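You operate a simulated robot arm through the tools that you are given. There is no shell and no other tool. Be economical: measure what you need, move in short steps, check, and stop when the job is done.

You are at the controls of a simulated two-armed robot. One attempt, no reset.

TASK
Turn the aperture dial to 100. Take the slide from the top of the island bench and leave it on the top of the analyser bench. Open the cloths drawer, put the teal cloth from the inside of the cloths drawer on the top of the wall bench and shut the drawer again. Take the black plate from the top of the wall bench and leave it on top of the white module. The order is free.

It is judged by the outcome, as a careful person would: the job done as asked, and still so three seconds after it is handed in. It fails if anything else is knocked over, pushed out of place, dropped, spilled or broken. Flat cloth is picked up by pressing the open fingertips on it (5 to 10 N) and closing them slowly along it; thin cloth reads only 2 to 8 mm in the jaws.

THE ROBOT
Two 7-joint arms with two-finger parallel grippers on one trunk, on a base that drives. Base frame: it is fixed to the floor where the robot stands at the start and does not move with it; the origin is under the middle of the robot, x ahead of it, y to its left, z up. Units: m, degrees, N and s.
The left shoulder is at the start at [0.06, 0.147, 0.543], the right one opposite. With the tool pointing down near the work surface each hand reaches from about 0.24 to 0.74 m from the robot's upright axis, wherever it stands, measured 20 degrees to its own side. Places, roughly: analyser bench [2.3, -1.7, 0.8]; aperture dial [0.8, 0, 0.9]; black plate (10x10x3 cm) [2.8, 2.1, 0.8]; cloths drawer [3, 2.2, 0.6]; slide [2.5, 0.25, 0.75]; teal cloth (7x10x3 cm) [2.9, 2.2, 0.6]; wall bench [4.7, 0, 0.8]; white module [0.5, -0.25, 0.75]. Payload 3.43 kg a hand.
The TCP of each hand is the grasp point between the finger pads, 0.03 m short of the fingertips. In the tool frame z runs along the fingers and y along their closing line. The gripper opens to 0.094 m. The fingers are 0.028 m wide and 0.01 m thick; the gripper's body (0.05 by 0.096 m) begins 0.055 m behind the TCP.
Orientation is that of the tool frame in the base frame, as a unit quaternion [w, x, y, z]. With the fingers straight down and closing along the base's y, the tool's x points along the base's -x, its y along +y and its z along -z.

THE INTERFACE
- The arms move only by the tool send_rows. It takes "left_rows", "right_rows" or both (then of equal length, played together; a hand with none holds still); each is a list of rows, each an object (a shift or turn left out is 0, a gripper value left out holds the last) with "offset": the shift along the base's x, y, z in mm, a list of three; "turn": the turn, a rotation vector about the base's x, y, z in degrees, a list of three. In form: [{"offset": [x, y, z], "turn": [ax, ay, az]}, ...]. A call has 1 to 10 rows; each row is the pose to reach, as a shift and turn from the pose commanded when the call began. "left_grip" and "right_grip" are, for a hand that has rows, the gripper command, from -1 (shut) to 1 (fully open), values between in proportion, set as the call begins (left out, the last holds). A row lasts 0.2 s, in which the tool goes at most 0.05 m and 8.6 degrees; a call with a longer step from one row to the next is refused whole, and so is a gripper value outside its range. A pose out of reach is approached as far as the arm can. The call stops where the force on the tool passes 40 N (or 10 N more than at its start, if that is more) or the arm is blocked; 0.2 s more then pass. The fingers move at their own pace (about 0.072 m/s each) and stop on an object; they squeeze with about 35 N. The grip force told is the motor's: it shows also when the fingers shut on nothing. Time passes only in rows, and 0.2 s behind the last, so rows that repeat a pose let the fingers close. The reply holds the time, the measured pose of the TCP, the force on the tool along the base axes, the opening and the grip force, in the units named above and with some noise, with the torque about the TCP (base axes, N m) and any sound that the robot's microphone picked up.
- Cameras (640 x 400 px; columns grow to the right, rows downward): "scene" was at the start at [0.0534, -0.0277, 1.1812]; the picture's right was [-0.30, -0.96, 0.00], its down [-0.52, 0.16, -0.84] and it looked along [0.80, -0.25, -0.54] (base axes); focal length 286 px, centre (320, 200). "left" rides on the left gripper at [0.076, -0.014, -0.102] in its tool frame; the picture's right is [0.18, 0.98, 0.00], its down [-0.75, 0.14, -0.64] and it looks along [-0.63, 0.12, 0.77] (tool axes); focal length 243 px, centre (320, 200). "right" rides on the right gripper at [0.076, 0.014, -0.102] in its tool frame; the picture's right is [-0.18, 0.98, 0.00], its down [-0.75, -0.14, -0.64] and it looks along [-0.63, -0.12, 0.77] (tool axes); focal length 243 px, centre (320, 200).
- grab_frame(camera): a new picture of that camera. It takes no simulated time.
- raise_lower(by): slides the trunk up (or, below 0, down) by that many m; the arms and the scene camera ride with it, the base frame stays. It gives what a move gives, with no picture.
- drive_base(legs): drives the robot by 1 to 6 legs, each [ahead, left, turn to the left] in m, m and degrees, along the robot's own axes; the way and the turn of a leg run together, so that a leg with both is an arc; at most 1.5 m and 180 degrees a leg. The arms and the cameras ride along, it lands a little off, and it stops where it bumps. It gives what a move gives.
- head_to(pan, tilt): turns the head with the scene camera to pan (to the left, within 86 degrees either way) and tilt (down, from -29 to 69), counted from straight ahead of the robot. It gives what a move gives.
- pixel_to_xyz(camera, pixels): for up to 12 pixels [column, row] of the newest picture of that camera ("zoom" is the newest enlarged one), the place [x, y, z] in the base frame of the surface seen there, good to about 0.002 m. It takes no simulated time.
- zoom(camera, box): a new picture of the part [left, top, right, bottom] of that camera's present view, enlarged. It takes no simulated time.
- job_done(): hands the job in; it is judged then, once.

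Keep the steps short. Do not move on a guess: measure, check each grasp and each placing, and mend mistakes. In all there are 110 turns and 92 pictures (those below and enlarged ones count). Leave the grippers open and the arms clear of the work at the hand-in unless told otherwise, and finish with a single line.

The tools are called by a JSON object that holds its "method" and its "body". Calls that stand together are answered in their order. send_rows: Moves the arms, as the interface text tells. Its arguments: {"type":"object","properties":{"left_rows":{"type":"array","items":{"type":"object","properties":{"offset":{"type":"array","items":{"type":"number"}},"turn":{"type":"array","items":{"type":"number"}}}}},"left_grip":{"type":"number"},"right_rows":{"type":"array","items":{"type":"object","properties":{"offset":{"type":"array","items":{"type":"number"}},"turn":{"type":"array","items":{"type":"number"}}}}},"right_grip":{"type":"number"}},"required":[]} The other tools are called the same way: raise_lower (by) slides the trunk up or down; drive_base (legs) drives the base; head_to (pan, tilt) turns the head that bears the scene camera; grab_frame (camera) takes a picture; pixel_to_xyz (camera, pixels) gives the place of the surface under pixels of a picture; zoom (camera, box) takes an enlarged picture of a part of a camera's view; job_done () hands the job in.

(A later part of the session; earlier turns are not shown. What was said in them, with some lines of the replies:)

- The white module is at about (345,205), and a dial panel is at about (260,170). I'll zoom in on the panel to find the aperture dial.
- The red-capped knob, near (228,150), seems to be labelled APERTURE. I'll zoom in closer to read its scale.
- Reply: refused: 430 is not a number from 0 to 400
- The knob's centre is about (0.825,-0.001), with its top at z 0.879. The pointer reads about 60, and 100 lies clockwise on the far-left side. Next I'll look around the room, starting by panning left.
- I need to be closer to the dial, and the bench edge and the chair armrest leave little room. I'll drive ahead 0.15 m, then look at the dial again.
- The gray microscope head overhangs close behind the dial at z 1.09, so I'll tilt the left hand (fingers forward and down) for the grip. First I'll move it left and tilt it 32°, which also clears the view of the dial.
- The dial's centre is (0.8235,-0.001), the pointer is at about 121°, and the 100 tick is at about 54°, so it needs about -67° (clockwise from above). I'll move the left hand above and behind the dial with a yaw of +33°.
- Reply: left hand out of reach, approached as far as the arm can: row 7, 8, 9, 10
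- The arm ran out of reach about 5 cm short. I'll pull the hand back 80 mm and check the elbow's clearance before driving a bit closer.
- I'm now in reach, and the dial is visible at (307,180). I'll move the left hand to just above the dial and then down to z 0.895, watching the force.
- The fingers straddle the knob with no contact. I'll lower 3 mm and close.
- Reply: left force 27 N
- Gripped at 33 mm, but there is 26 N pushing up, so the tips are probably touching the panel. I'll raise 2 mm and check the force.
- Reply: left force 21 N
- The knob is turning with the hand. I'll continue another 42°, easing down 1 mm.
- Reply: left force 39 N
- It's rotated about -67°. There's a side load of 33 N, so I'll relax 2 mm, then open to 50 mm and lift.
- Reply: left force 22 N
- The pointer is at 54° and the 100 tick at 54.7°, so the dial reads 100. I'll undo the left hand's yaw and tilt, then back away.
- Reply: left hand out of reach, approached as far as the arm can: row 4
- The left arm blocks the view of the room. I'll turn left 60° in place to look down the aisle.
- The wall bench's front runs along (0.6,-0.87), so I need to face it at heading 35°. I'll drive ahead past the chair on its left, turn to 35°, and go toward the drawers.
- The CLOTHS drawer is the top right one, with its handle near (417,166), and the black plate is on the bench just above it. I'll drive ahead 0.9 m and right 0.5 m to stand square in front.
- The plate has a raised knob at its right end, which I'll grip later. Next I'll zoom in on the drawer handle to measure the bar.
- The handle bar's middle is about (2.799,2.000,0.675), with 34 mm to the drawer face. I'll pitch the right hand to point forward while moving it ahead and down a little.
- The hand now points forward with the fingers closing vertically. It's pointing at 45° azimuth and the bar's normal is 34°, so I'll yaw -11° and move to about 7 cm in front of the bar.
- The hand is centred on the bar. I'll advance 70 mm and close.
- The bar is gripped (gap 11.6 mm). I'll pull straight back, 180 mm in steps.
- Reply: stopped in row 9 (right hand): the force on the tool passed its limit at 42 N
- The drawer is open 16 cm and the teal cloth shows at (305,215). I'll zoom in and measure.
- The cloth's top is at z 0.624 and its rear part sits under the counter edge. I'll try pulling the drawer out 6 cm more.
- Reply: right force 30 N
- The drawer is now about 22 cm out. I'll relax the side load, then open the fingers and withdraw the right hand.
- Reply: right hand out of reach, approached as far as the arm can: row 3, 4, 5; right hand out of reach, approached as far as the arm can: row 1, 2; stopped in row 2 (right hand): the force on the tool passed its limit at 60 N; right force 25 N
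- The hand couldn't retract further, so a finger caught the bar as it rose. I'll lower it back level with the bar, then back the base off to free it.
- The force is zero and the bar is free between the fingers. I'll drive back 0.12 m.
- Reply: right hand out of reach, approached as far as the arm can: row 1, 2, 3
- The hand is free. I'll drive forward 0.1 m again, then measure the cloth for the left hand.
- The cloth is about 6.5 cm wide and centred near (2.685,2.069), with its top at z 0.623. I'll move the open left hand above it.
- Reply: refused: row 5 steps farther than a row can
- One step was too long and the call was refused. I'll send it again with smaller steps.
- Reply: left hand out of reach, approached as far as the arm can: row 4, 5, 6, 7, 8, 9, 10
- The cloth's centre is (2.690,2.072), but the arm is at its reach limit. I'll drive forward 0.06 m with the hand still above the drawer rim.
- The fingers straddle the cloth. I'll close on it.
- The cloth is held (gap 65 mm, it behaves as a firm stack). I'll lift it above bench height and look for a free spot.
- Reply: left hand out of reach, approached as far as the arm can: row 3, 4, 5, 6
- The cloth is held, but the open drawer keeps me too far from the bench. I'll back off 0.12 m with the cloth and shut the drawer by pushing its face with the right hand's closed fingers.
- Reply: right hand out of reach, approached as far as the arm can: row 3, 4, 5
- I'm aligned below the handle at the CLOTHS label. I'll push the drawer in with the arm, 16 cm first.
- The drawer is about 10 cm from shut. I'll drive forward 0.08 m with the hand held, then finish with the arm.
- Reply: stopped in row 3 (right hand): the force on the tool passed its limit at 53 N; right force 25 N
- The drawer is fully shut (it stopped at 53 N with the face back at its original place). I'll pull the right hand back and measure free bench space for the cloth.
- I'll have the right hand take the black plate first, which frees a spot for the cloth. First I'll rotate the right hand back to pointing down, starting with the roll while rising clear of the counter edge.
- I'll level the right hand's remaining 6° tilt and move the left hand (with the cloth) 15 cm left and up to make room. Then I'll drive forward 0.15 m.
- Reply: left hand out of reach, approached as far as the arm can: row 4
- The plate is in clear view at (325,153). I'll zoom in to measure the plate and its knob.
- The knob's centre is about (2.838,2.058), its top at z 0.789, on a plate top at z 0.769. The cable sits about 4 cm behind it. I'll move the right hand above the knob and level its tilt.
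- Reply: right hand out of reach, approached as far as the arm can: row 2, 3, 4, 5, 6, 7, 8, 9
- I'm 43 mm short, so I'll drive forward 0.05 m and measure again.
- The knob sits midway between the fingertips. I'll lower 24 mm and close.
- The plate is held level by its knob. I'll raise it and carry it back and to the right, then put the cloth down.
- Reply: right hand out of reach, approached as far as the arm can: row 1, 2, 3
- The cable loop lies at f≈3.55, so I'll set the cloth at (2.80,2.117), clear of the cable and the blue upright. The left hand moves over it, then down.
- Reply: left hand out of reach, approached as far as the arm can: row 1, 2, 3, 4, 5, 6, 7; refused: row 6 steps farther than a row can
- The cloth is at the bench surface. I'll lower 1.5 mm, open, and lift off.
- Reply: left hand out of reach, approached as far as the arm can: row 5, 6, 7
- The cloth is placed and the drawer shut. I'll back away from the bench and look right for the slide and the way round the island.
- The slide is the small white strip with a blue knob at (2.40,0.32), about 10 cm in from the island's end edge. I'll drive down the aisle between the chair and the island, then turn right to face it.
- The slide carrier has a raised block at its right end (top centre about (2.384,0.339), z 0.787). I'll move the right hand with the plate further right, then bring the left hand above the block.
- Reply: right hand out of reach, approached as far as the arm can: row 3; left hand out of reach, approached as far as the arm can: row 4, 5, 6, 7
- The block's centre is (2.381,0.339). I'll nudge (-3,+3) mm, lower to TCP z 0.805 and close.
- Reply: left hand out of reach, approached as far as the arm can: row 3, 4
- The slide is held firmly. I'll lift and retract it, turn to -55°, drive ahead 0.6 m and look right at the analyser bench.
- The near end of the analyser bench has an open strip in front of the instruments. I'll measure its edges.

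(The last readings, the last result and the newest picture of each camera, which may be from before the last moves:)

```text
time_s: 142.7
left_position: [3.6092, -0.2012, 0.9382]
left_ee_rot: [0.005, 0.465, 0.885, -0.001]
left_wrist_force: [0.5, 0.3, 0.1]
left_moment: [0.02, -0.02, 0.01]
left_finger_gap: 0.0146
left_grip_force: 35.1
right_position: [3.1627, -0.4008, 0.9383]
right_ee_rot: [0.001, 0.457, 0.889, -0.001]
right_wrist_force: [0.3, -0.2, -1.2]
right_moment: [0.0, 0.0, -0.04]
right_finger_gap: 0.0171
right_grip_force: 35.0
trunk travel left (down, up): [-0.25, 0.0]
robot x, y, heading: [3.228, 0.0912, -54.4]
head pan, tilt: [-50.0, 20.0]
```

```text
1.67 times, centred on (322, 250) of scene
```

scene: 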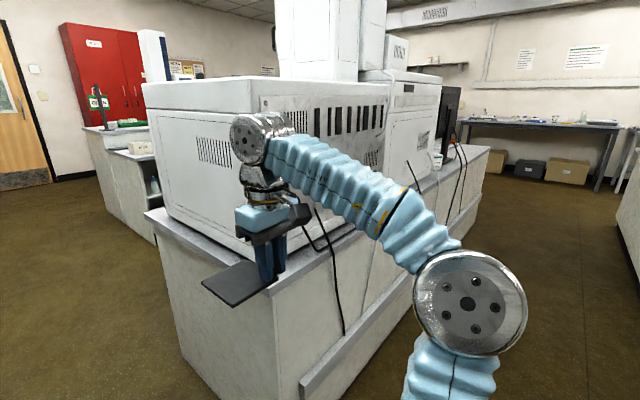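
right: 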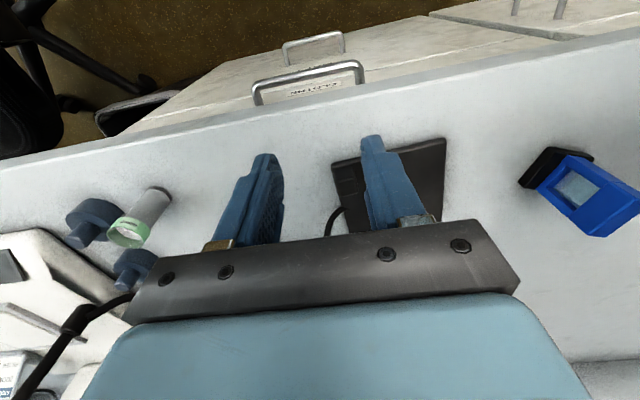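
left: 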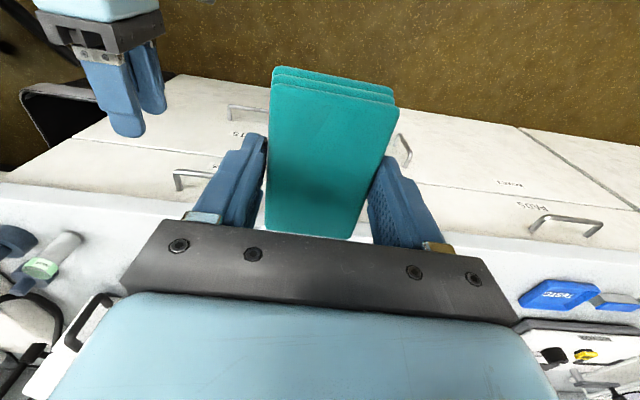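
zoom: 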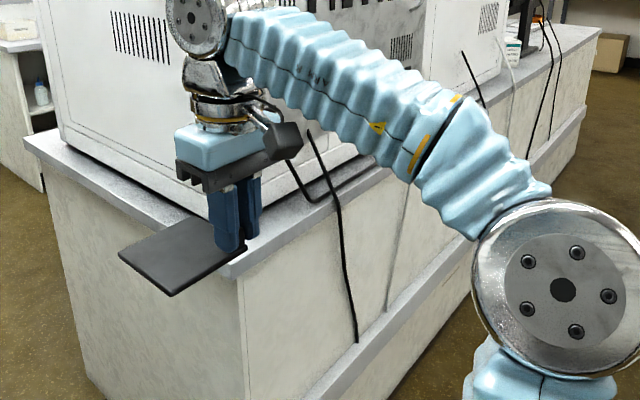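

The strip at the near end is too narrow beside the instruments. The bench looks freer further along, near (2.13,-1.32). I'll back 3 cm and strafe right along the aisle to look there.

{"method": "drive_base", "body": {"legs": [[-0.03, -0.6, -0.5], [0, -0.7, 0]]}}

{"method": "head_to", "body": {"pan": -20, "tilt": 30}}

{"method": "grab_frame", "body": {"camera": "scene"}}

```text
time_s: 149.5
left_position: [2.5239, -0.9305, 0.938]
left_ee_rot: [0.005, 0.47, 0.883, -0.002]
left_wrist_force: [0.8, 0.4, -0.6]
left_moment: [0.03, 0.02, 0.0]
left_finger_gap: 0.0148
left_grip_force: 34.7
right_position: [2.0753, -1.1255, 0.9381]
right_ee_rot: [0.0, 0.461, 0.887, 0.0]
right_wrist_force: [0.3, 0.0, -1.0]
right_moment: [0.03, 0.03, 0.01]
right_finger_gap: 0.0168
right_grip_force: 35.0
trunk travel left (down, up): [-0.25, 0.0]
robot x, y, heading: [2.1446, -0.6386, -55.0]
head pan, tilt: [-50.0, 20.0]
```

```text
time_s: 150.5
left_position: [2.5233, -0.9305, 0.9391]
left_ee_rot: [0.005, 0.469, 0.883, -0.002]
left_wrist_force: [-0.6, 0.1, -0.9]
left_moment: [0.02, -0.02, 0.01]
left_finger_gap: 0.0147
left_grip_force: 34.6
right_position: [2.0762, -1.1262, 0.9384]
right_ee_rot: [0.0, 0.462, 0.887, -0.001]
right_wrist_force: [-0.8, 0.0, -0.8]
right_moment: [-0.01, 0.05, 0.01]
right_finger_gap: 0.0172
right_grip_force: 35.3
trunk travel left (down, up): [-0.25, 0.0]
robot x, y, heading: [2.1466, -0.6352, -54.9]
head pan, tilt: [-20.0, 30.0]
```

```text
16 pictures are left
```

scene: 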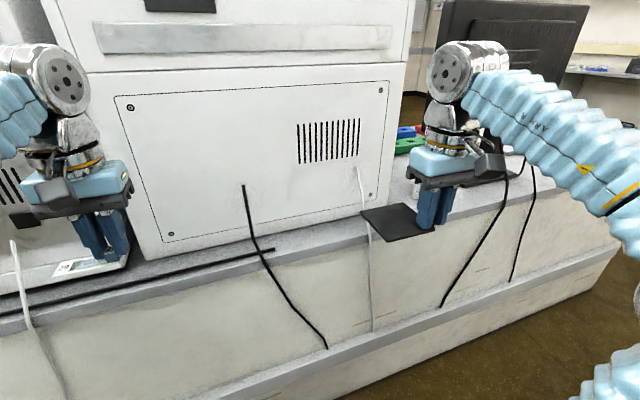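

{"method": "pixel_to_xyz", "body": {"camera": "scene", "pixels": [[395, 195], [400, 165], [410, 150], [408, 132], [350, 232], [450, 232], [475, 205], [500, 195], [530, 165], [380, 195], [460, 222], [510, 160]]}}

{"method": "zoom", "body": {"camera": "scene", "box": [340, 80, 580, 270]}}

```text
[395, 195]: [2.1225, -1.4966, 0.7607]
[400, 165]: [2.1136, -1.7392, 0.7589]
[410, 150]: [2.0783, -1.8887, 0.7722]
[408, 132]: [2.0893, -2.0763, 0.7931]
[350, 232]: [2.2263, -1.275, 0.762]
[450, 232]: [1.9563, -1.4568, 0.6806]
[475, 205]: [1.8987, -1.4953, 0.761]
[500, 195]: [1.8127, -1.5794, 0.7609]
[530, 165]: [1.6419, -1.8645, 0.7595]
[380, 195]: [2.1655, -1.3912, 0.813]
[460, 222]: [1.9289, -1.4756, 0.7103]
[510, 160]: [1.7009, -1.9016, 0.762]
```

```text
2.11 times, centred on (460, 175) of scene
```

zoom: 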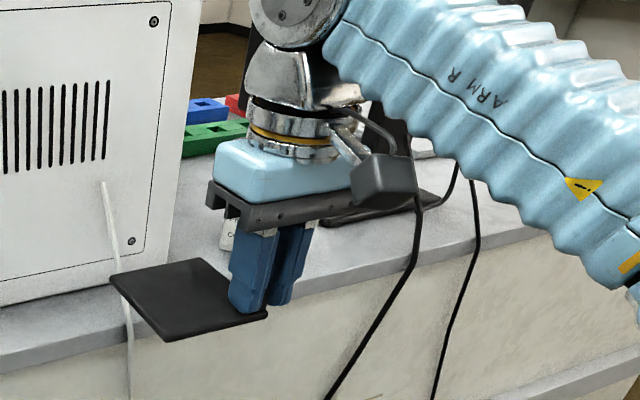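

There's a clear gap on the bench between the instrument (f'≈1.02) and the monitor base (f'≈0.72). I'll strafe right 0.55 m to bring the left hand in front of it.

{"method": "drive_base", "body": {"legs": [[0, -0.55, 0]]}}

{"method": "head_to", "body": {"pan": 0, "tilt": 38}}

{"method": "grab_frame", "body": {"camera": "scene"}}

```text
time_s: 153.7
left_position: [2.068, -1.2499, 0.9377]
left_ee_rot: [0.005, 0.47, 0.882, -0.001]
left_wrist_force: [-0.1, -0.7, -0.3]
left_moment: [0.0, 0.02, 0.01]
left_finger_gap: 0.0143
left_grip_force: 35.0
right_position: [1.6181, -1.4465, 0.9386]
right_ee_rot: [0.0, 0.462, 0.887, 0.001]
right_wrist_force: [-0.7, -0.1, -0.1]
right_moment: [-0.01, 0.04, 0.01]
right_finger_gap: 0.0171
right_grip_force: 34.7
trunk travel left (down, up): [-0.25, 0.0]
robot x, y, heading: [1.6914, -0.9548, -55.2]
head pan, tilt: [-20.0, 30.0]
```

```text
time_s: 154.5
left_position: [2.0671, -1.2492, 0.9373]
left_ee_rot: [0.005, 0.47, 0.883, -0.001]
left_wrist_force: [0.2, 0.1, -0.1]
left_moment: [-0.02, -0.01, 0.0]
left_finger_gap: 0.0144
left_grip_force: 35.1
right_position: [1.619, -1.4448, 0.9382]
right_ee_rot: [-0.001, 0.461, 0.887, -0.001]
right_wrist_force: [0.0, 0.3, 0.1]
right_moment: [0.03, -0.02, 0.0]
right_finger_gap: 0.0167
right_grip_force: 35.2
trunk travel left (down, up): [-0.25, 0.0]
robot x, y, heading: [1.6887, -0.9566, -55.1]
head pan, tilt: [0.0, 38.0]
```

```text
14 pictures are left
```

scene: 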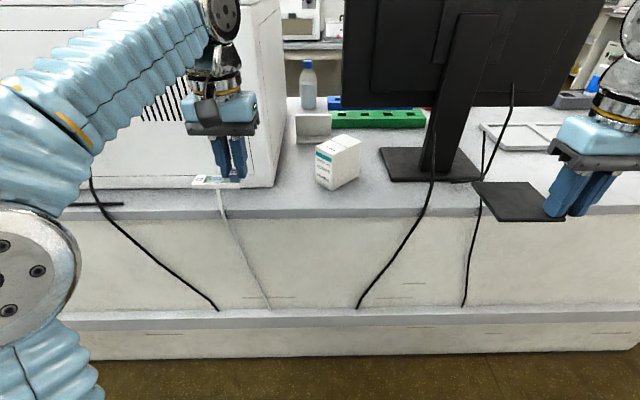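

{"method": "pixel_to_xyz", "body": {"camera": "scene", "pixels": [[276, 182], [285, 209], [300, 185], [322, 188], [340, 189], [358, 172], [340, 209], [370, 195], [387, 178], [400, 209], [232, 179], [298, 140]]}}

```text
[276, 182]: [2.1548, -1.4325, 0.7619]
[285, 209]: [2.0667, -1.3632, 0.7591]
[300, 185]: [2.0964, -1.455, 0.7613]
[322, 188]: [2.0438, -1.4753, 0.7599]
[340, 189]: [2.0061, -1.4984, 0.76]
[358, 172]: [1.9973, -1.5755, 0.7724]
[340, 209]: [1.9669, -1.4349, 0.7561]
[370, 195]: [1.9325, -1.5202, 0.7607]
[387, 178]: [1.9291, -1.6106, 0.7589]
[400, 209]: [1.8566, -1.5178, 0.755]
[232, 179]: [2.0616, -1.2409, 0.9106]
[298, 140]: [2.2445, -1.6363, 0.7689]
```

The free spot for the slide is at (2.045,-1.449), between the instrument and the white box and about 6 cm in from the edge. I'll drive forward 0.06 m first, then bring the left hand over it.

{"method": "drive_base", "body": {"legs": [[0.06, 0, 0]]}}

```text
time_s: 155.5
left_position: [2.1016, -1.2989, 0.9376]
left_ee_rot: [0.006, 0.471, 0.882, -0.002]
left_wrist_force: [-0.3, -1.1, -0.4]
left_moment: [-0.02, -0.02, 0.0]
left_finger_gap: 0.0144
left_grip_force: 35.2
right_position: [1.6541, -1.494, 0.9393]
right_ee_rot: [0.0, 0.461, 0.887, 0.0]
right_wrist_force: [-0.6, -0.3, 0.0]
right_moment: [0.02, 0.02, -0.04]
right_finger_gap: 0.0172
right_grip_force: 35.9
trunk travel left (down, up): [-0.25, 0.0]
robot x, y, heading: [1.7222, -1.0026, -54.6]
head pan, tilt: [0.0, 38.0]
```

{"method": "send_rows", "body": {"left_rows": [{"offset": [-36, -24, 0]}, {"offset": [-72, -49, 0]}, {"offset": [-108, -73, 0]}, {"offset": [-90, -100, -20]}, {"offset": [-73, -126, -45]}, {"offset": [-57, -150, -75]}, {"offset": [-57, -150, -105]}, {"offset": [-57, -150, -105]}]}}

{"method": "zoom", "body": {"camera": "scene", "box": [220, 120, 412, 240]}}

```text
time_s: 157.3
left_position: [2.0476, -1.4504, 0.8336]
left_ee_rot: [0.006, 0.469, 0.883, -0.002]
left_wrist_force: [-0.1, -0.4, -1.0]
left_moment: [-0.02, -0.02, -0.01]
left_finger_gap: 0.0146
left_grip_force: 34.9
right_position: [1.6552, -1.4955, 0.9392]
right_ee_rot: [0.0, 0.461, 0.887, 0.0]
right_wrist_force: [0.6, 0.0, -0.8]
right_moment: [0.02, 0.02, -0.02]
right_finger_gap: 0.0169
right_grip_force: 35.1
trunk travel left (down, up): [-0.25, 0.0]
robot x, y, heading: [1.7254, -1.0076, -54.8]
head pan, tilt: [0.0, 38.0]
```

```text
3.33 times, centred on (316, 180) of scene
```

zoom: 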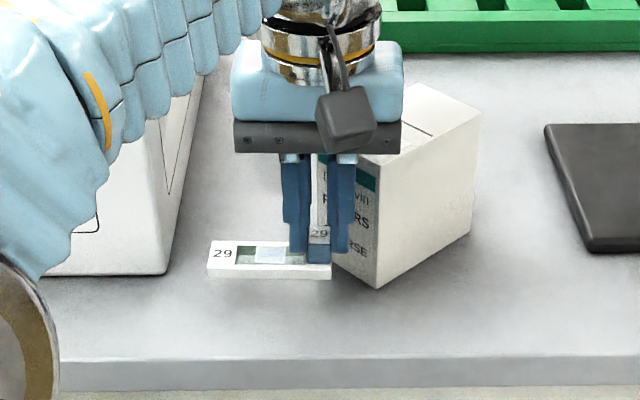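

The white box is close on the right, so I'll shift 12 mm left and 12 mm toward the edge, then lower to the bench.

{"method": "send_rows", "body": {"left_rows": [{"offset": [3, 17, 0]}, {"offset": [3, 17, -12]}, {"offset": [3, 17, -22]}, {"offset": [3, 17, -28]}, {"offset": [3, 17, -28]}]}}

{"method": "zoom", "body": {"camera": "scene", "box": [240, 150, 368, 230]}}

```text
time_s: 158.5
left_position: [2.048, -1.4328, 0.8056]
left_ee_rot: [0.004, 0.469, 0.883, -0.002]
left_wrist_force: [0.1, 0.1, -0.4]
left_moment: [0.0, -0.01, 0.02]
left_finger_gap: 0.0148
left_grip_force: 34.9
right_position: [1.6543, -1.4966, 0.9386]
right_ee_rot: [0.0, 0.461, 0.887, 0.0]
right_wrist_force: [-0.5, -0.2, 0.1]
right_moment: [0.01, 0.04, 0.01]
right_finger_gap: 0.0171
right_grip_force: 35.1
trunk travel left (down, up): [-0.25, 0.0]
robot x, y, heading: [1.7251, -1.0084, -54.9]
head pan, tilt: [0.0, 38.0]
```

```text
5.00 times, centred on (304, 190) of scene
```

zoom: 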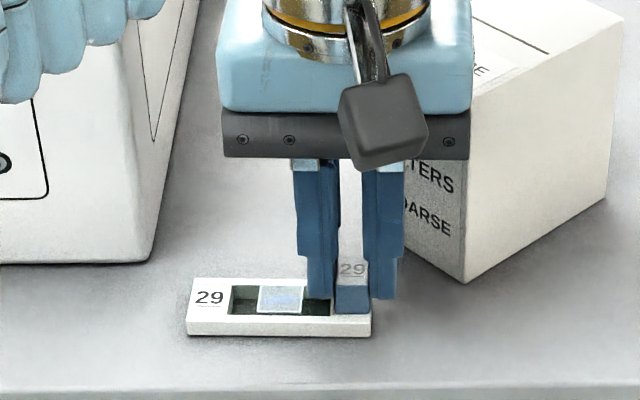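

The slide is at the surface and clear of everything. I'll lower 1 mm more, open slightly and lift away.

{"method": "send_rows", "body": {"left_rows": [{"offset": [0, 0, -1]}, {"offset": [0, 0, -1]}, {"offset": [0, 0, -1]}, {"offset": [-3, 4, 30]}, {"offset": [-10, 15, 65]}, {"offset": [-25, 40, 95]}, {"offset": [-45, 75, 115]}, {"offset": [-55, 110, 130]}], "left_grip": -0.3}}

{"method": "zoom", "body": {"camera": "scene", "box": [224, 130, 384, 230]}}

```text
time_s: 160.3
left_position: [1.9922, -1.3211, 0.9343]
left_ee_rot: [0.004, 0.471, 0.882, 0.0]
left_wrist_force: [0.7, 0.0, -0.8]
left_moment: [-0.04, -0.01, -0.02]
left_finger_gap: 0.0326
left_grip_force: 0.1
right_position: [1.6548, -1.4957, 0.9397]
right_ee_rot: [0.001, 0.462, 0.887, 0.0]
right_wrist_force: [0.4, -1.2, -0.9]
right_moment: [-0.01, 0.03, -0.02]
right_finger_gap: 0.0169
right_grip_force: 35.0
trunk travel left (down, up): [-0.25, 0.0]
robot x, y, heading: [1.7215, -1.0041, -55.1]
head pan, tilt: [0.0, 38.0]
```

```text
4.00 times, centred on (304, 180) of scene
```

zoom: 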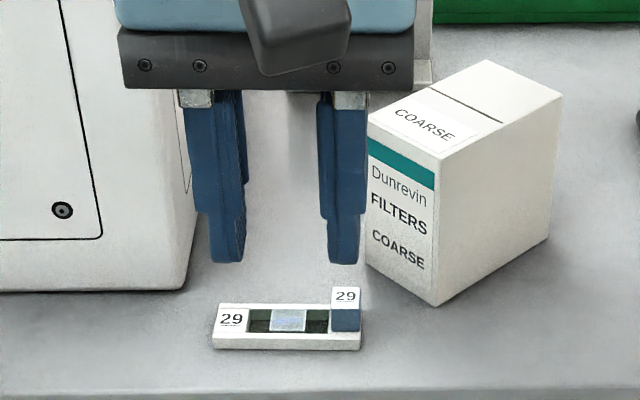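

The slide stands well on the analyser bench. Next is the plate: I'll retrace the known route back out of this aisle, past the island end.

{"method": "drive_base", "body": {"legs": [[-0.08, 0, 0], [0, 0.9, 0], [0, 0.95, 0]]}}

```text
time_s: 170.2
left_position: [3.4675, -0.1908, 0.934]
left_ee_rot: [0.005, 0.469, 0.883, -0.002]
left_wrist_force: [0.6, 0.6, 0.3]
left_moment: [-0.01, 0.01, 0.0]
left_finger_gap: 0.0329
left_grip_force: 0.0
right_position: [3.1289, -0.3633, 0.9391]
right_ee_rot: [-0.001, 0.46, 0.888, 0.0]
right_wrist_force: [0.7, -0.1, -1.1]
right_moment: [0.04, 0.08, 0.0]
right_finger_gap: 0.0168
right_grip_force: 35.3
trunk travel left (down, up): [-0.25, 0.0]
robot x, y, heading: [3.1957, 0.1266, -55.0]
head pan, tilt: [0.0, 38.0]
```

{"method": "drive_base", "body": {"legs": [[-0.56, 0, 0], [-0.33, -0.08, 0], [-0.5, 0, 0], [-0.45, -0.06, 0]]}}

```text
time_s: 180.1
left_position: [2.2978, 1.2317, 0.936]
left_ee_rot: [0.005, 0.471, 0.882, -0.002]
left_wrist_force: [0.7, 0.5, 0.2]
left_moment: [0.0, 0.02, 0.02]
left_finger_gap: 0.0333
left_grip_force: 0.1
right_position: [1.9587, 1.0595, 0.9397]
right_ee_rot: [0.0, 0.462, 0.887, -0.001]
right_wrist_force: [0.0, -0.5, 0.2]
right_moment: [0.03, 0.04, -0.02]
right_finger_gap: 0.0168
right_grip_force: 35.1
trunk travel left (down, up): [-0.25, 0.0]
robot x, y, heading: [2.0292, 1.5493, -54.8]
head pan, tilt: [0.0, 38.0]
```

I'm back at the aisle mouth. I'll turn to heading 0 and reverse to the starting area, keeping wide of the chair.

{"method": "drive_base", "body": {"legs": [[0, 0, 54.8], [-0.9, 0, 0], [-1.23, -0.55, 0], [-0.15, -0.9, 0]]}}

{"method": "head_to", "body": {"pan": -25, "tilt": 35}}

{"method": "grab_frame", "body": {"camera": "scene"}}

```text
time_s: 198.1
left_position: [0.156, 0.1538, 0.9353]
left_ee_rot: [0.006, 0.007, 1.0, 0.0]
left_wrist_force: [0.0, 0.4, 0.8]
left_moment: [-0.02, 0.01, -0.02]
left_finger_gap: 0.0328
left_grip_force: 0.1
right_position: [0.1045, -0.2222, 0.9389]
right_ee_rot: [0.0, -0.002, 1.0, 0.0]
right_wrist_force: [0.5, -0.3, -0.6]
right_moment: [-0.04, -0.01, -0.02]
right_finger_gap: 0.017
right_grip_force: 34.9
trunk travel left (down, up): [-0.25, 0.0]
robot x, y, heading: [-0.2576, 0.1142, 0.3]
head pan, tilt: [0.0, 38.0]
```

```text
time_s: 198.9
left_position: [0.158, 0.1535, 0.9352]
left_ee_rot: [0.005, 0.007, 1.0, 0.001]
left_wrist_force: [0.8, -0.4, 1.0]
left_moment: [-0.01, -0.01, -0.03]
left_finger_gap: 0.0327
left_grip_force: 0.0
right_position: [0.1055, -0.2219, 0.9397]
right_ee_rot: [0.0, -0.002, 1.0, 0.0]
right_wrist_force: [-0.8, 0.7, -0.5]
right_moment: [-0.01, 0.01, 0.01]
right_finger_gap: 0.017
right_grip_force: 35.3
trunk travel left (down, up): [-0.25, 0.0]
robot x, y, heading: [-0.2582, 0.1151, 0.5]
head pan, tilt: [-25.0, 35.0]
```

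```text
10 pictures are left
```

scene: 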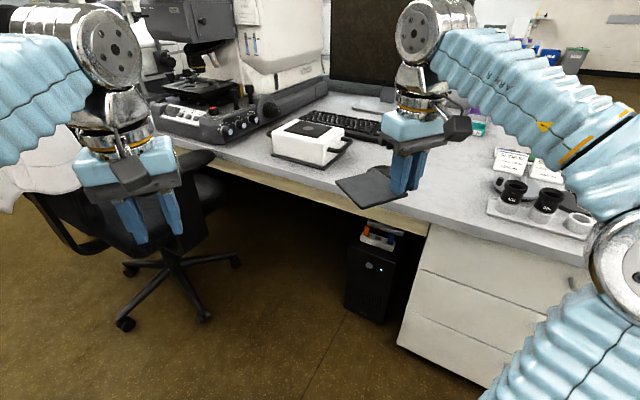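

{"method": "zoom", "body": {"camera": "scene", "box": [260, 108, 360, 170]}}

{"method": "pixel_to_xyz", "body": {"camera": "scene", "pixels": [[276, 130], [300, 122], [335, 133], [322, 150], [306, 132], [290, 130], [320, 133], [300, 145]]}}

```text
6.40 times, centred on (310, 139) of scene
```

zoom: 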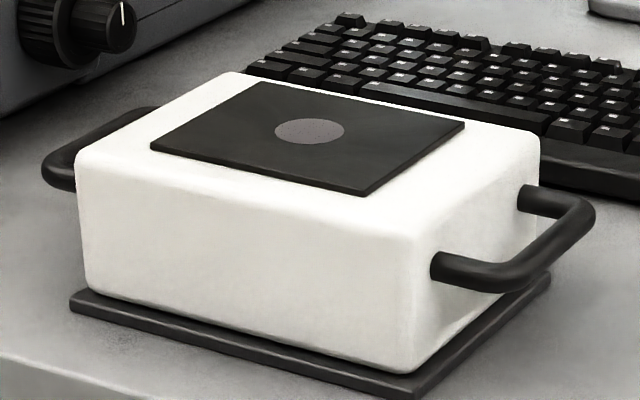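

```text
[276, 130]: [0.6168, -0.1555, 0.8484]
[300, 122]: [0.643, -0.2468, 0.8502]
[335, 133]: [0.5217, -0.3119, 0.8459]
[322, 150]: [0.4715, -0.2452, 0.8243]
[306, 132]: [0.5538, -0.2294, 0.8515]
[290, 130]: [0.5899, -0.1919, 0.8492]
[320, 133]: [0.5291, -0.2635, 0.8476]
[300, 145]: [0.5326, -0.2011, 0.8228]
```

{"method": "pixel_to_xyz", "body": {"camera": "zoom", "pixels": [[157, 145], [250, 86], [458, 126], [365, 190], [310, 131], [85, 160], [415, 235], [535, 140], [235, 76]]}}

```text
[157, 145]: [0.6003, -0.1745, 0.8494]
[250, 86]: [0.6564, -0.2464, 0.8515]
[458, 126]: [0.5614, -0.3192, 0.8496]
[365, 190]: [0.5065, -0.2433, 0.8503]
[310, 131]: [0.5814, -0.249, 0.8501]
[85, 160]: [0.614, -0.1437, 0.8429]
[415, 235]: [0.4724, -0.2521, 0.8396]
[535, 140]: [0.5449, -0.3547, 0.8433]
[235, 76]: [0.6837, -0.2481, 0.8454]
```

The module's pad centre is (0.581,-0.246), top z 0.850, with its axes at about 37°. The plate's centre is 32 mm ahead of and 41 mm left of the TCP. I'll drive to within reach.

{"method": "drive_base", "body": {"legs": [[0.385, -0.17, 0]]}}

{"method": "send_rows", "body": {"right_rows": [{"offset": [0, 0, 10], "turn": [0, 0, 7.5]}, {"offset": [0, 0, 20], "turn": [0, 0, 15]}, {"offset": [0, 0, 20], "turn": [0, 0, 22.5]}, {"offset": [0, 0, 20], "turn": [0, 0, 30]}, {"offset": [0, 0, 20], "turn": [0, 0, 37]}, {"offset": [0, 0, 20], "turn": [0, 0, 37]}]}}

```text
time_s: 201.5
left_position: [0.5437, -0.0113, 0.9354]
left_ee_rot: [0.005, 0.006, 1.0, 0.001]
left_wrist_force: [0.3, -0.3, 0.9]
left_moment: [-0.02, 0.0, -0.02]
left_finger_gap: 0.0331
left_grip_force: 0.2
right_position: [0.4947, -0.388, 0.9393]
right_ee_rot: [0.0, -0.005, 1.0, 0.0]
right_wrist_force: [0.4, 0.6, 0.2]
right_moment: [-0.03, 0.0, 0.03]
right_finger_gap: 0.0168
right_grip_force: 35.5
trunk travel left (down, up): [-0.25, 0.0]
robot x, y, heading: [0.1288, -0.0475, 0.5]
head pan, tilt: [-25.0, 35.0]
```

```text
time_s: 203.1
left_position: [0.5277, -0.0081, 0.9382]
left_ee_rot: [0.007, 0.021, 1.0, -0.007]
left_wrist_force: [-0.9, -0.1, 0.0]
left_moment: [-0.01, 0.01, -0.01]
left_finger_gap: 0.0329
left_grip_force: 0.2
right_position: [0.4478, -0.3075, 0.8987]
right_ee_rot: [0.002, -0.307, 0.952, -0.017]
right_wrist_force: [1.0, -0.8, -0.2]
right_moment: [-0.03, 0.0, 0.04]
right_finger_gap: 0.0169
right_grip_force: 35.0
right hand out of reach, approached as far as the arm can: row 1, 2, 3, 4, 5, 6
trunk travel left (down, up): [-0.25, 0.0]
robot x, y, heading: [0.1156, -0.05, -1.4]
head pan, tilt: [-25.0, 35.0]
stopped in row 6 (right hand): the arm was blocked; the commanded pose is now the measured one
```

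The right hand drifted and was blocked, so I'll look before doing anything else.

{"method": "grab_frame", "body": {"camera": "scene"}}

```text
8 pictures are left
```

scene: 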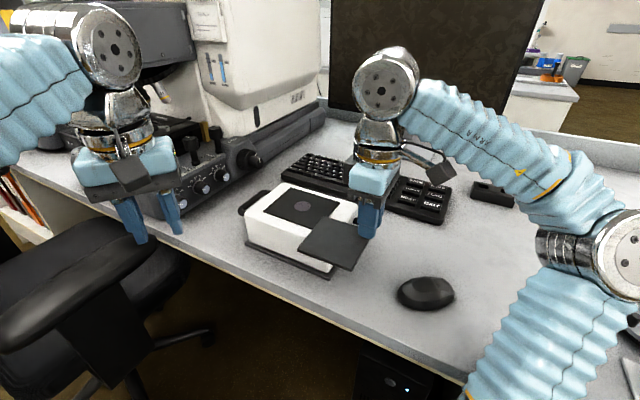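

The plate is still held and hangs just over the module's corner. The +37° yaw is beyond this arm's comfortable range. I'll lift straight up and undo the yaw.

{"method": "send_rows", "body": {"right_rows": [{"offset": [0, 0, 15]}, {"offset": [0, 0, 30]}, {"offset": [0, 0, 45]}, {"offset": [0, 0, 45]}]}}

{"method": "send_rows", "body": {"right_rows": [{"turn": [0, 0, -7.2]}, {"turn": [0, 0, -14.4]}, {"turn": [0, 0, -21.6]}, {"turn": [0, 0, -28.8]}, {"turn": [0, 0, -36]}, {"turn": [0, 0, -36]}]}}

```text
time_s: 204.1
left_position: [0.5277, -0.0189, 0.9349]
left_ee_rot: [0.006, 0.022, 1.0, -0.002]
left_wrist_force: [0.9, 0.9, -0.6]
left_moment: [0.0, 0.01, -0.01]
left_finger_gap: 0.0327
left_grip_force: 0.0
right_position: [0.4426, -0.2975, 0.9123]
right_ee_rot: [0.002, -0.304, 0.952, -0.007]
right_wrist_force: [-0.7, -0.1, -0.7]
right_moment: [-0.04, 0.0, -0.03]
right_finger_gap: 0.017
right_grip_force: 35.1
right hand out of reach, approached as far as the arm can: row 1, 2, 3, 4
trunk travel left (down, up): [-0.25, 0.0]
robot x, y, heading: [0.1135, -0.0533, -1.4]
head pan, tilt: [-25.0, 35.0]
```

```text
time_s: 205.5
left_position: [0.5316, -0.0224, 0.9347]
left_ee_rot: [0.006, 0.022, 1.0, 0.002]
left_wrist_force: [-0.2, -0.5, -0.9]
left_moment: [-0.02, -0.03, 0.02]
left_finger_gap: 0.0329
left_grip_force: 0.0
right_position: [0.4457, -0.3017, 0.9111]
right_ee_rot: [0.0, 0.003, 1.0, -0.004]
right_wrist_force: [0.3, 0.1, -0.9]
right_moment: [-0.02, -0.02, 0.0]
right_finger_gap: 0.0169
right_grip_force: 35.0
trunk travel left (down, up): [-0.25, 0.0]
robot x, y, heading: [0.1193, -0.0488, -1.6]
head pan, tilt: [-25.0, 35.0]
```

Recovered. I'll raise the plate to 0.945, then reposition the base to about (0.13,0.12) at heading -35°, so the plate can go down aligned with an easy wrist pose.

{"method": "send_rows", "body": {"right_rows": [{"offset": [0, 0, 17]}, {"offset": [0, 0, 35]}, {"offset": [0, 0, 35]}]}}

{"method": "drive_base", "body": {"legs": [[-0.04, 0.17, 0], [0, 0, -33.5]]}}

```text
time_s: 206.3
left_position: [0.5313, -0.0225, 0.9354]
left_ee_rot: [0.005, 0.022, 1.0, 0.002]
left_wrist_force: [-0.2, 0.2, -0.1]
left_moment: [-0.03, -0.01, -0.01]
left_finger_gap: 0.0329
left_grip_force: 0.2
right_position: [0.4461, -0.3021, 0.9459]
right_ee_rot: [-0.001, 0.002, 1.0, -0.004]
right_wrist_force: [1.3, 0.1, 0.0]
right_moment: [-0.03, 0.03, 0.01]
right_finger_gap: 0.0167
right_grip_force: 35.1
trunk travel left (down, up): [-0.25, 0.0]
robot x, y, heading: [0.114, -0.0523, -1.4]
head pan, tilt: [-25.0, 35.0]
```

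```text
time_s: 209.4
left_position: [0.4397, -0.0886, 0.9351]
left_ee_rot: [0.006, 0.314, 0.949, -0.001]
left_wrist_force: [0.0, 0.3, 0.5]
left_moment: [0.03, -0.02, -0.02]
left_finger_gap: 0.0328
left_grip_force: 0.0
right_position: [0.2119, -0.2725, 0.9452]
right_ee_rot: [-0.002, 0.296, 0.955, -0.004]
right_wrist_force: [0.4, 0.1, -1.3]
right_moment: [0.03, 0.02, -0.01]
right_finger_gap: 0.0171
right_grip_force: 35.3
trunk travel left (down, up): [-0.25, 0.0]
robot x, y, heading: [0.0783, 0.1187, -35.6]
head pan, tilt: [-25.0, 35.0]
```

Heading is -35.6°. I'll move the empty left hand out of the way first, then drive ahead 0.08 m.

{"method": "send_rows", "body": {"left_rows": [{"offset": [10, 38, 0]}, {"offset": [20, 76, 0]}, {"offset": [32, 114, 0]}, {"offset": [46, 151, 0]}]}}

{"method": "drive_base", "body": {"legs": [[0.08, 0, 0]]}}

{"method": "head_to", "body": {"pan": 0, "tilt": 38}}

{"method": "grab_frame", "body": {"camera": "scene"}}

```text
time_s: 210.4
left_position: [0.4855, 0.0627, 0.9339]
left_ee_rot: [0.005, 0.314, 0.949, 0.0]
left_wrist_force: [-0.5, -0.5, 0.2]
left_moment: [0.02, -0.02, 0.03]
left_finger_gap: 0.0329
left_grip_force: 0.1
right_position: [0.2126, -0.2739, 0.9447]
right_ee_rot: [-0.001, 0.295, 0.955, -0.005]
right_wrist_force: [-0.8, 0.3, -1.0]
right_moment: [0.0, 0.01, -0.01]
right_finger_gap: 0.017
right_grip_force: 35.3
trunk travel left (down, up): [-0.25, 0.0]
robot x, y, heading: [0.0772, 0.1197, -35.8]
head pan, tilt: [-25.0, 35.0]
```

```text
time_s: 211.5
left_position: [0.5516, 0.0146, 0.9337]
left_ee_rot: [0.006, 0.313, 0.95, 0.0]
left_wrist_force: [-0.3, 0.6, -0.5]
left_moment: [-0.03, 0.0, 0.02]
left_finger_gap: 0.0329
left_grip_force: 0.1
right_position: [0.2776, -0.3197, 0.9452]
right_ee_rot: [-0.001, 0.296, 0.955, -0.003]
right_wrist_force: [-0.9, 1.2, -0.2]
right_moment: [0.0, 0.04, 0.02]
right_finger_gap: 0.0171
right_grip_force: 34.7
trunk travel left (down, up): [-0.25, 0.0]
robot x, y, heading: [0.1488, 0.0729, -35.6]
head pan, tilt: [-25.0, 35.0]
```

```text
time_s: 212.4
left_position: [0.5505, 0.0158, 0.9339]
left_ee_rot: [0.005, 0.313, 0.95, 0.0]
left_wrist_force: [0.2, 0.6, -0.2]
left_moment: [0.02, 0.03, -0.01]
left_finger_gap: 0.033
left_grip_force: 0.1
right_position: [0.279, -0.3207, 0.945]
right_ee_rot: [-0.003, 0.295, 0.955, -0.004]
right_wrist_force: [0.1, 0.2, -1.0]
right_moment: [-0.03, 0.02, -0.01]
right_finger_gap: 0.017
right_grip_force: 35.2
trunk travel left (down, up): [-0.25, 0.0]
robot x, y, heading: [0.1461, 0.0699, -35.2]
head pan, tilt: [0.0, 38.0]
```

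```text
7 pictures are left
```

scene: 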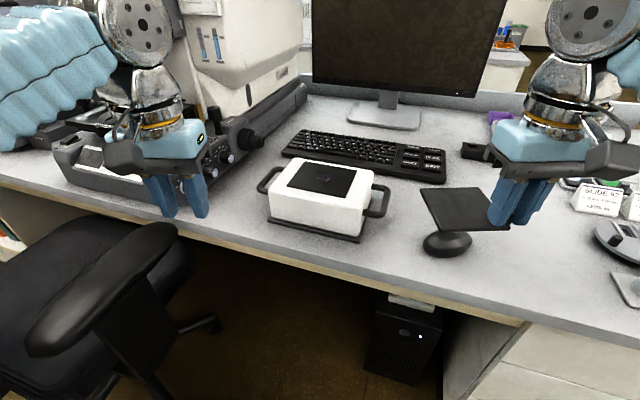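

I'll check that the module hasn't moved.

{"method": "pixel_to_xyz", "body": {"camera": "scene", "pixels": [[289, 184], [303, 164], [355, 169], [344, 195], [322, 179], [275, 190], [358, 208]]}}

```text
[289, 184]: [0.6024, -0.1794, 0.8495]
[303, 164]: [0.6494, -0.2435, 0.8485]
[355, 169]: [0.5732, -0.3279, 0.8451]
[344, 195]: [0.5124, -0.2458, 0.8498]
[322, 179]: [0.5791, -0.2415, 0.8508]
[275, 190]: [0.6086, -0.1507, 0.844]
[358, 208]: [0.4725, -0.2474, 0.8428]
```

The module is unmoved. I'll carry the plate over it with an -18.7° yaw, staying at z 0.945.

{"method": "send_rows", "body": {"right_rows": [{"offset": [36, 11, 0], "turn": [0, 0, -3]}, {"offset": [72, 22, 0], "turn": [0, 0, -6]}, {"offset": [107, 33, 0], "turn": [0, 0, -9]}, {"offset": [143, 43, 0], "turn": [0, 0, -12]}, {"offset": [179, 54, 0], "turn": [0, 0, -15]}, {"offset": [214, 65, 0], "turn": [0, 0, -18.7]}, {"offset": [250, 76, 0], "turn": [0, 0, -18.7]}, {"offset": [250, 76, 0], "turn": [0, 0, -18.7]}]}}

{"method": "zoom", "body": {"camera": "scene", "box": [230, 110, 422, 230]}}

```text
time_s: 214.2
left_position: [0.5517, 0.0147, 0.9326]
left_ee_rot: [0.005, 0.313, 0.95, 0.0]
left_wrist_force: [-0.1, 0.5, 0.8]
left_moment: [0.01, -0.01, 0.0]
left_finger_gap: 0.0328
left_grip_force: 0.1
right_position: [0.5209, -0.2429, 0.9439]
right_ee_rot: [0.0, 0.447, 0.894, -0.005]
right_wrist_force: [0.6, 1.6, -0.6]
right_moment: [-0.05, 0.04, -0.03]
right_finger_gap: 0.017
right_grip_force: 35.0
right hand out of reach, approached as far as the arm can: row 7, 8
trunk travel left (down, up): [-0.25, 0.0]
robot x, y, heading: [0.1474, 0.077, -35.8]
head pan, tilt: [0.0, 38.0]
```

```text
3.33 times, centred on (326, 170) of scene
```

zoom: 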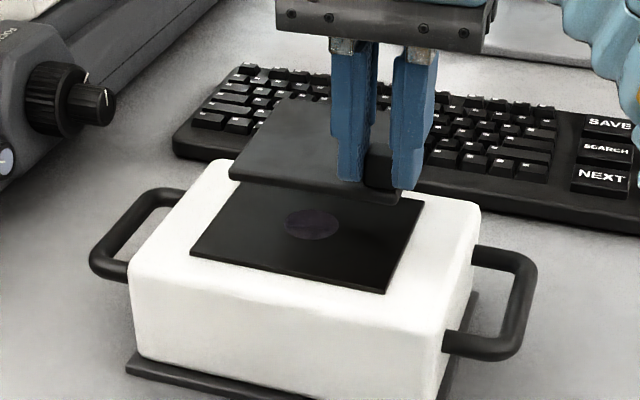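

It's aligned over the pad. I'll lower to just above contact, then the last few mm.

{"method": "send_rows", "body": {"right_rows": [{"offset": [4, -1, -20]}, {"offset": [8, -2, -38]}, {"offset": [8, -2, -46]}, {"offset": [8, -2, -49]}, {"offset": [8, -2, -49]}]}}

{"method": "zoom", "body": {"camera": "scene", "box": [250, 130, 410, 230]}}

```text
time_s: 215.4
left_position: [0.5512, 0.0157, 0.935]
left_ee_rot: [0.004, 0.314, 0.95, 0.001]
left_wrist_force: [0.1, -0.2, 0.1]
left_moment: [0.01, -0.02, -0.01]
left_finger_gap: 0.0329
left_grip_force: 0.1
right_position: [0.5282, -0.2439, 0.8953]
right_ee_rot: [-0.002, 0.447, 0.894, -0.004]
right_wrist_force: [0.6, 0.3, -1.0]
right_moment: [0.0, 0.05, -0.02]
right_finger_gap: 0.017
right_grip_force: 35.2
trunk travel left (down, up): [-0.25, 0.0]
robot x, y, heading: [0.1501, 0.0734, -35.3]
head pan, tilt: [0.0, 38.0]
```

```text
4.00 times, centred on (330, 180) of scene
```

zoom: 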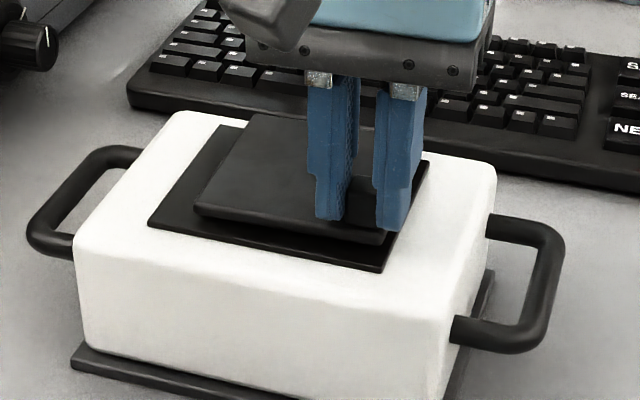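

{"method": "send_rows", "body": {"right_rows": [{"offset": [0, 0, -2]}, {"offset": [0, 0, -3]}, {"offset": [0, 0, -3]}]}}

```text
time_s: 216.2
left_position: [0.5522, 0.0153, 0.9347]
left_ee_rot: [0.005, 0.312, 0.95, -0.001]
left_wrist_force: [-0.5, 0.1, 0.2]
left_moment: [0.05, 0.01, 0.0]
left_finger_gap: 0.033
left_grip_force: 0.1
right_position: [0.5278, -0.2456, 0.8937]
right_ee_rot: [-0.002, 0.447, 0.894, -0.004]
right_wrist_force: [0.3, -0.4, 3.4]
right_moment: [-0.07, -0.52, -0.05]
right_finger_gap: 0.0172
right_grip_force: 34.7
trunk travel left (down, up): [-0.25, 0.0]
robot x, y, heading: [0.1464, 0.0739, -35.4]
head pan, tilt: [0.0, 38.0]
```

The force shows contact with the module (+4 N). I'll open, lift straight up and retract.

{"method": "send_rows", "body": {"right_rows": [{"offset": [0, 0, 0]}, {"offset": [0, 0, 0]}, {"offset": [0, 0, 0]}, {"offset": [0, 0, 25]}, {"offset": [0, 0, 55]}, {"offset": [-25, 5, 75]}, {"offset": [-65, 0, 85]}, {"offset": [-105, -10, 85]}, {"offset": [-145, -20, 85]}, {"offset": [-185, -30, 85]}], "right_grip": 0}}

{"method": "send_rows", "body": {"left_rows": [{"offset": [-20, 0, 10]}, {"offset": [-50, 10, 20]}, {"offset": [-50, 10, 20]}], "left_grip": 1, "right_rows": [{"offset": [0, 0, 0]}, {"offset": [0, 0, 0]}, {"offset": [0, 0, 0]}], "right_grip": 1}}

{"method": "grab_frame", "body": {"camera": "scene"}}

```text
time_s: 218.4
left_position: [0.552, 0.0157, 0.9335]
left_ee_rot: [0.004, 0.313, 0.95, 0.0]
left_wrist_force: [-0.4, -0.3, -0.4]
left_moment: [-0.03, 0.01, 0.01]
left_finger_gap: 0.0327
left_grip_force: 0.0
right_position: [0.3424, -0.2745, 0.9775]
right_ee_rot: [-0.003, 0.447, 0.895, -0.004]
right_wrist_force: [-0.1, 0.2, -0.2]
right_moment: [-0.02, 0.02, -0.02]
right_finger_gap: 0.0469
right_grip_force: 0.0
right hand out of reach, approached as far as the arm can: row 5, 6, 7
trunk travel left (down, up): [-0.25, 0.0]
robot x, y, heading: [0.1461, 0.0712, -35.6]
head pan, tilt: [0.0, 38.0]
```

```text
time_s: 219.2
left_position: [0.5002, 0.0256, 0.9542]
left_ee_rot: [0.005, 0.314, 0.949, 0.0]
left_wrist_force: [0.4, 0.7, 0.0]
left_moment: [-0.01, 0.0, 0.0]
left_finger_gap: 0.0939
left_grip_force: 0.1
right_position: [0.342, -0.2736, 0.9768]
right_ee_rot: [-0.002, 0.447, 0.894, -0.004]
right_wrist_force: [-0.6, 0.2, -1.2]
right_moment: [0.01, -0.01, -0.03]
right_finger_gap: 0.0937
right_grip_force: 0.0
trunk travel left (down, up): [-0.25, 0.0]
robot x, y, heading: [0.1457, 0.0727, -35.6]
head pan, tilt: [0.0, 38.0]
```

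```text
4 pictures are left
```

scene: 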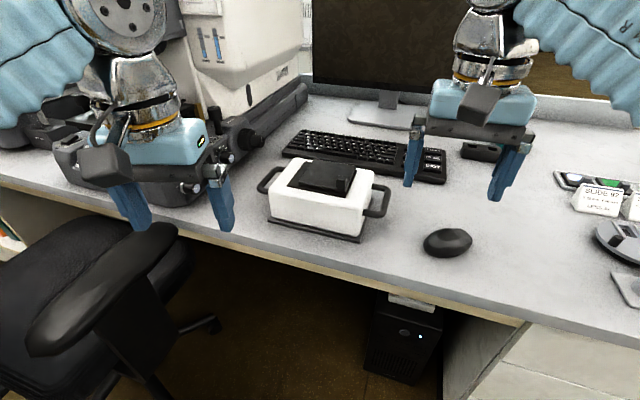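

The plate rests level on the module. I'll back the base off so the arms are clear and take a last look at the dial and plate.

{"method": "drive_base", "body": {"legs": [[-0.3, 0, 0]]}}

{"method": "head_to", "body": {"pan": 20, "tilt": 28}}

{"method": "grab_frame", "body": {"camera": "scene"}}

```text
time_s: 221.2
left_position: [0.2555, 0.2, 0.955]
left_ee_rot: [0.005, 0.315, 0.949, 0.0]
left_wrist_force: [0.1, -0.1, 0.5]
left_moment: [0.02, 0.02, -0.02]
left_finger_gap: 0.0944
left_grip_force: 0.0
right_position: [0.096, -0.0995, 0.9774]
right_ee_rot: [-0.004, 0.448, 0.894, -0.004]
right_wrist_force: [-0.2, -0.6, -0.6]
right_moment: [-0.02, 0.03, -0.03]
right_finger_gap: 0.094
right_grip_force: 0.0
trunk travel left (down, up): [-0.25, 0.0]
robot x, y, heading: [-0.0999, 0.2512, -35.5]
head pan, tilt: [0.0, 38.0]
```

```text
time_s: 222.1
left_position: [0.2549, 0.201, 0.9539]
left_ee_rot: [0.005, 0.315, 0.949, -0.001]
left_wrist_force: [-0.3, 0.0, 0.3]
left_moment: [0.0, 0.01, -0.03]
left_finger_gap: 0.0939
left_grip_force: 0.1
right_position: [0.097, -0.0995, 0.9774]
right_ee_rot: [-0.002, 0.447, 0.894, -0.005]
right_wrist_force: [0.2, 0.7, 0.8]
right_moment: [-0.02, -0.03, 0.01]
right_finger_gap: 0.0941
right_grip_force: 0.0
trunk travel left (down, up): [-0.25, 0.0]
robot x, y, heading: [-0.0993, 0.2528, -35.7]
head pan, tilt: [20.0, 28.0]
```

```text
3 pictures are left
```

scene: 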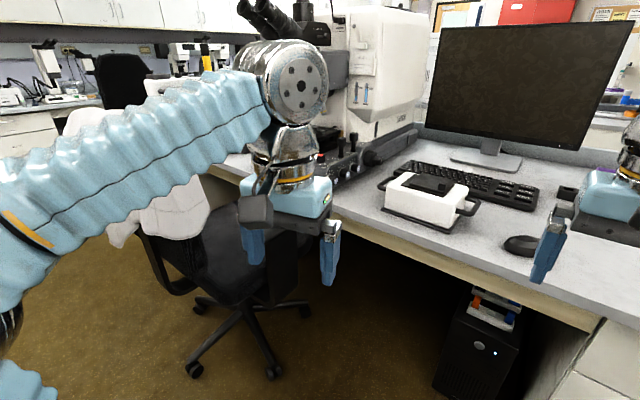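

{"method": "zoom", "body": {"camera": "scene", "box": [304, 145, 344, 170]}}

{"method": "zoom", "body": {"camera": "scene", "box": [370, 150, 490, 240]}}

```text
16.00 times, centred on (324, 158) of scene
```

zoom: 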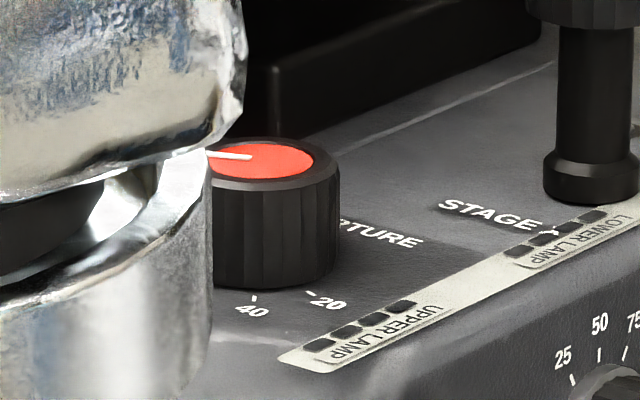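

```text
4.44 times, centred on (430, 195) of scene
```

zoom: 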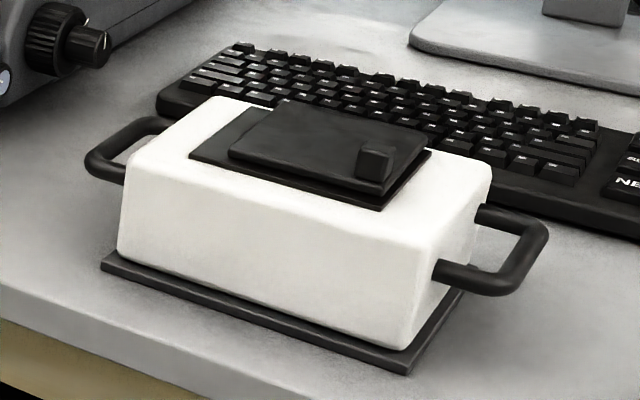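

The dial is still at 100 and the plate sits flat on the module. Everything is done, so I'll hand in.

{"method": "job_done", "body": {}}

```text
The job is handed in.
```

The dial reads 100, the slide is on the analyser bench, the teal cloth is on the wall bench with its drawer shut, and the black plate is on the white module.
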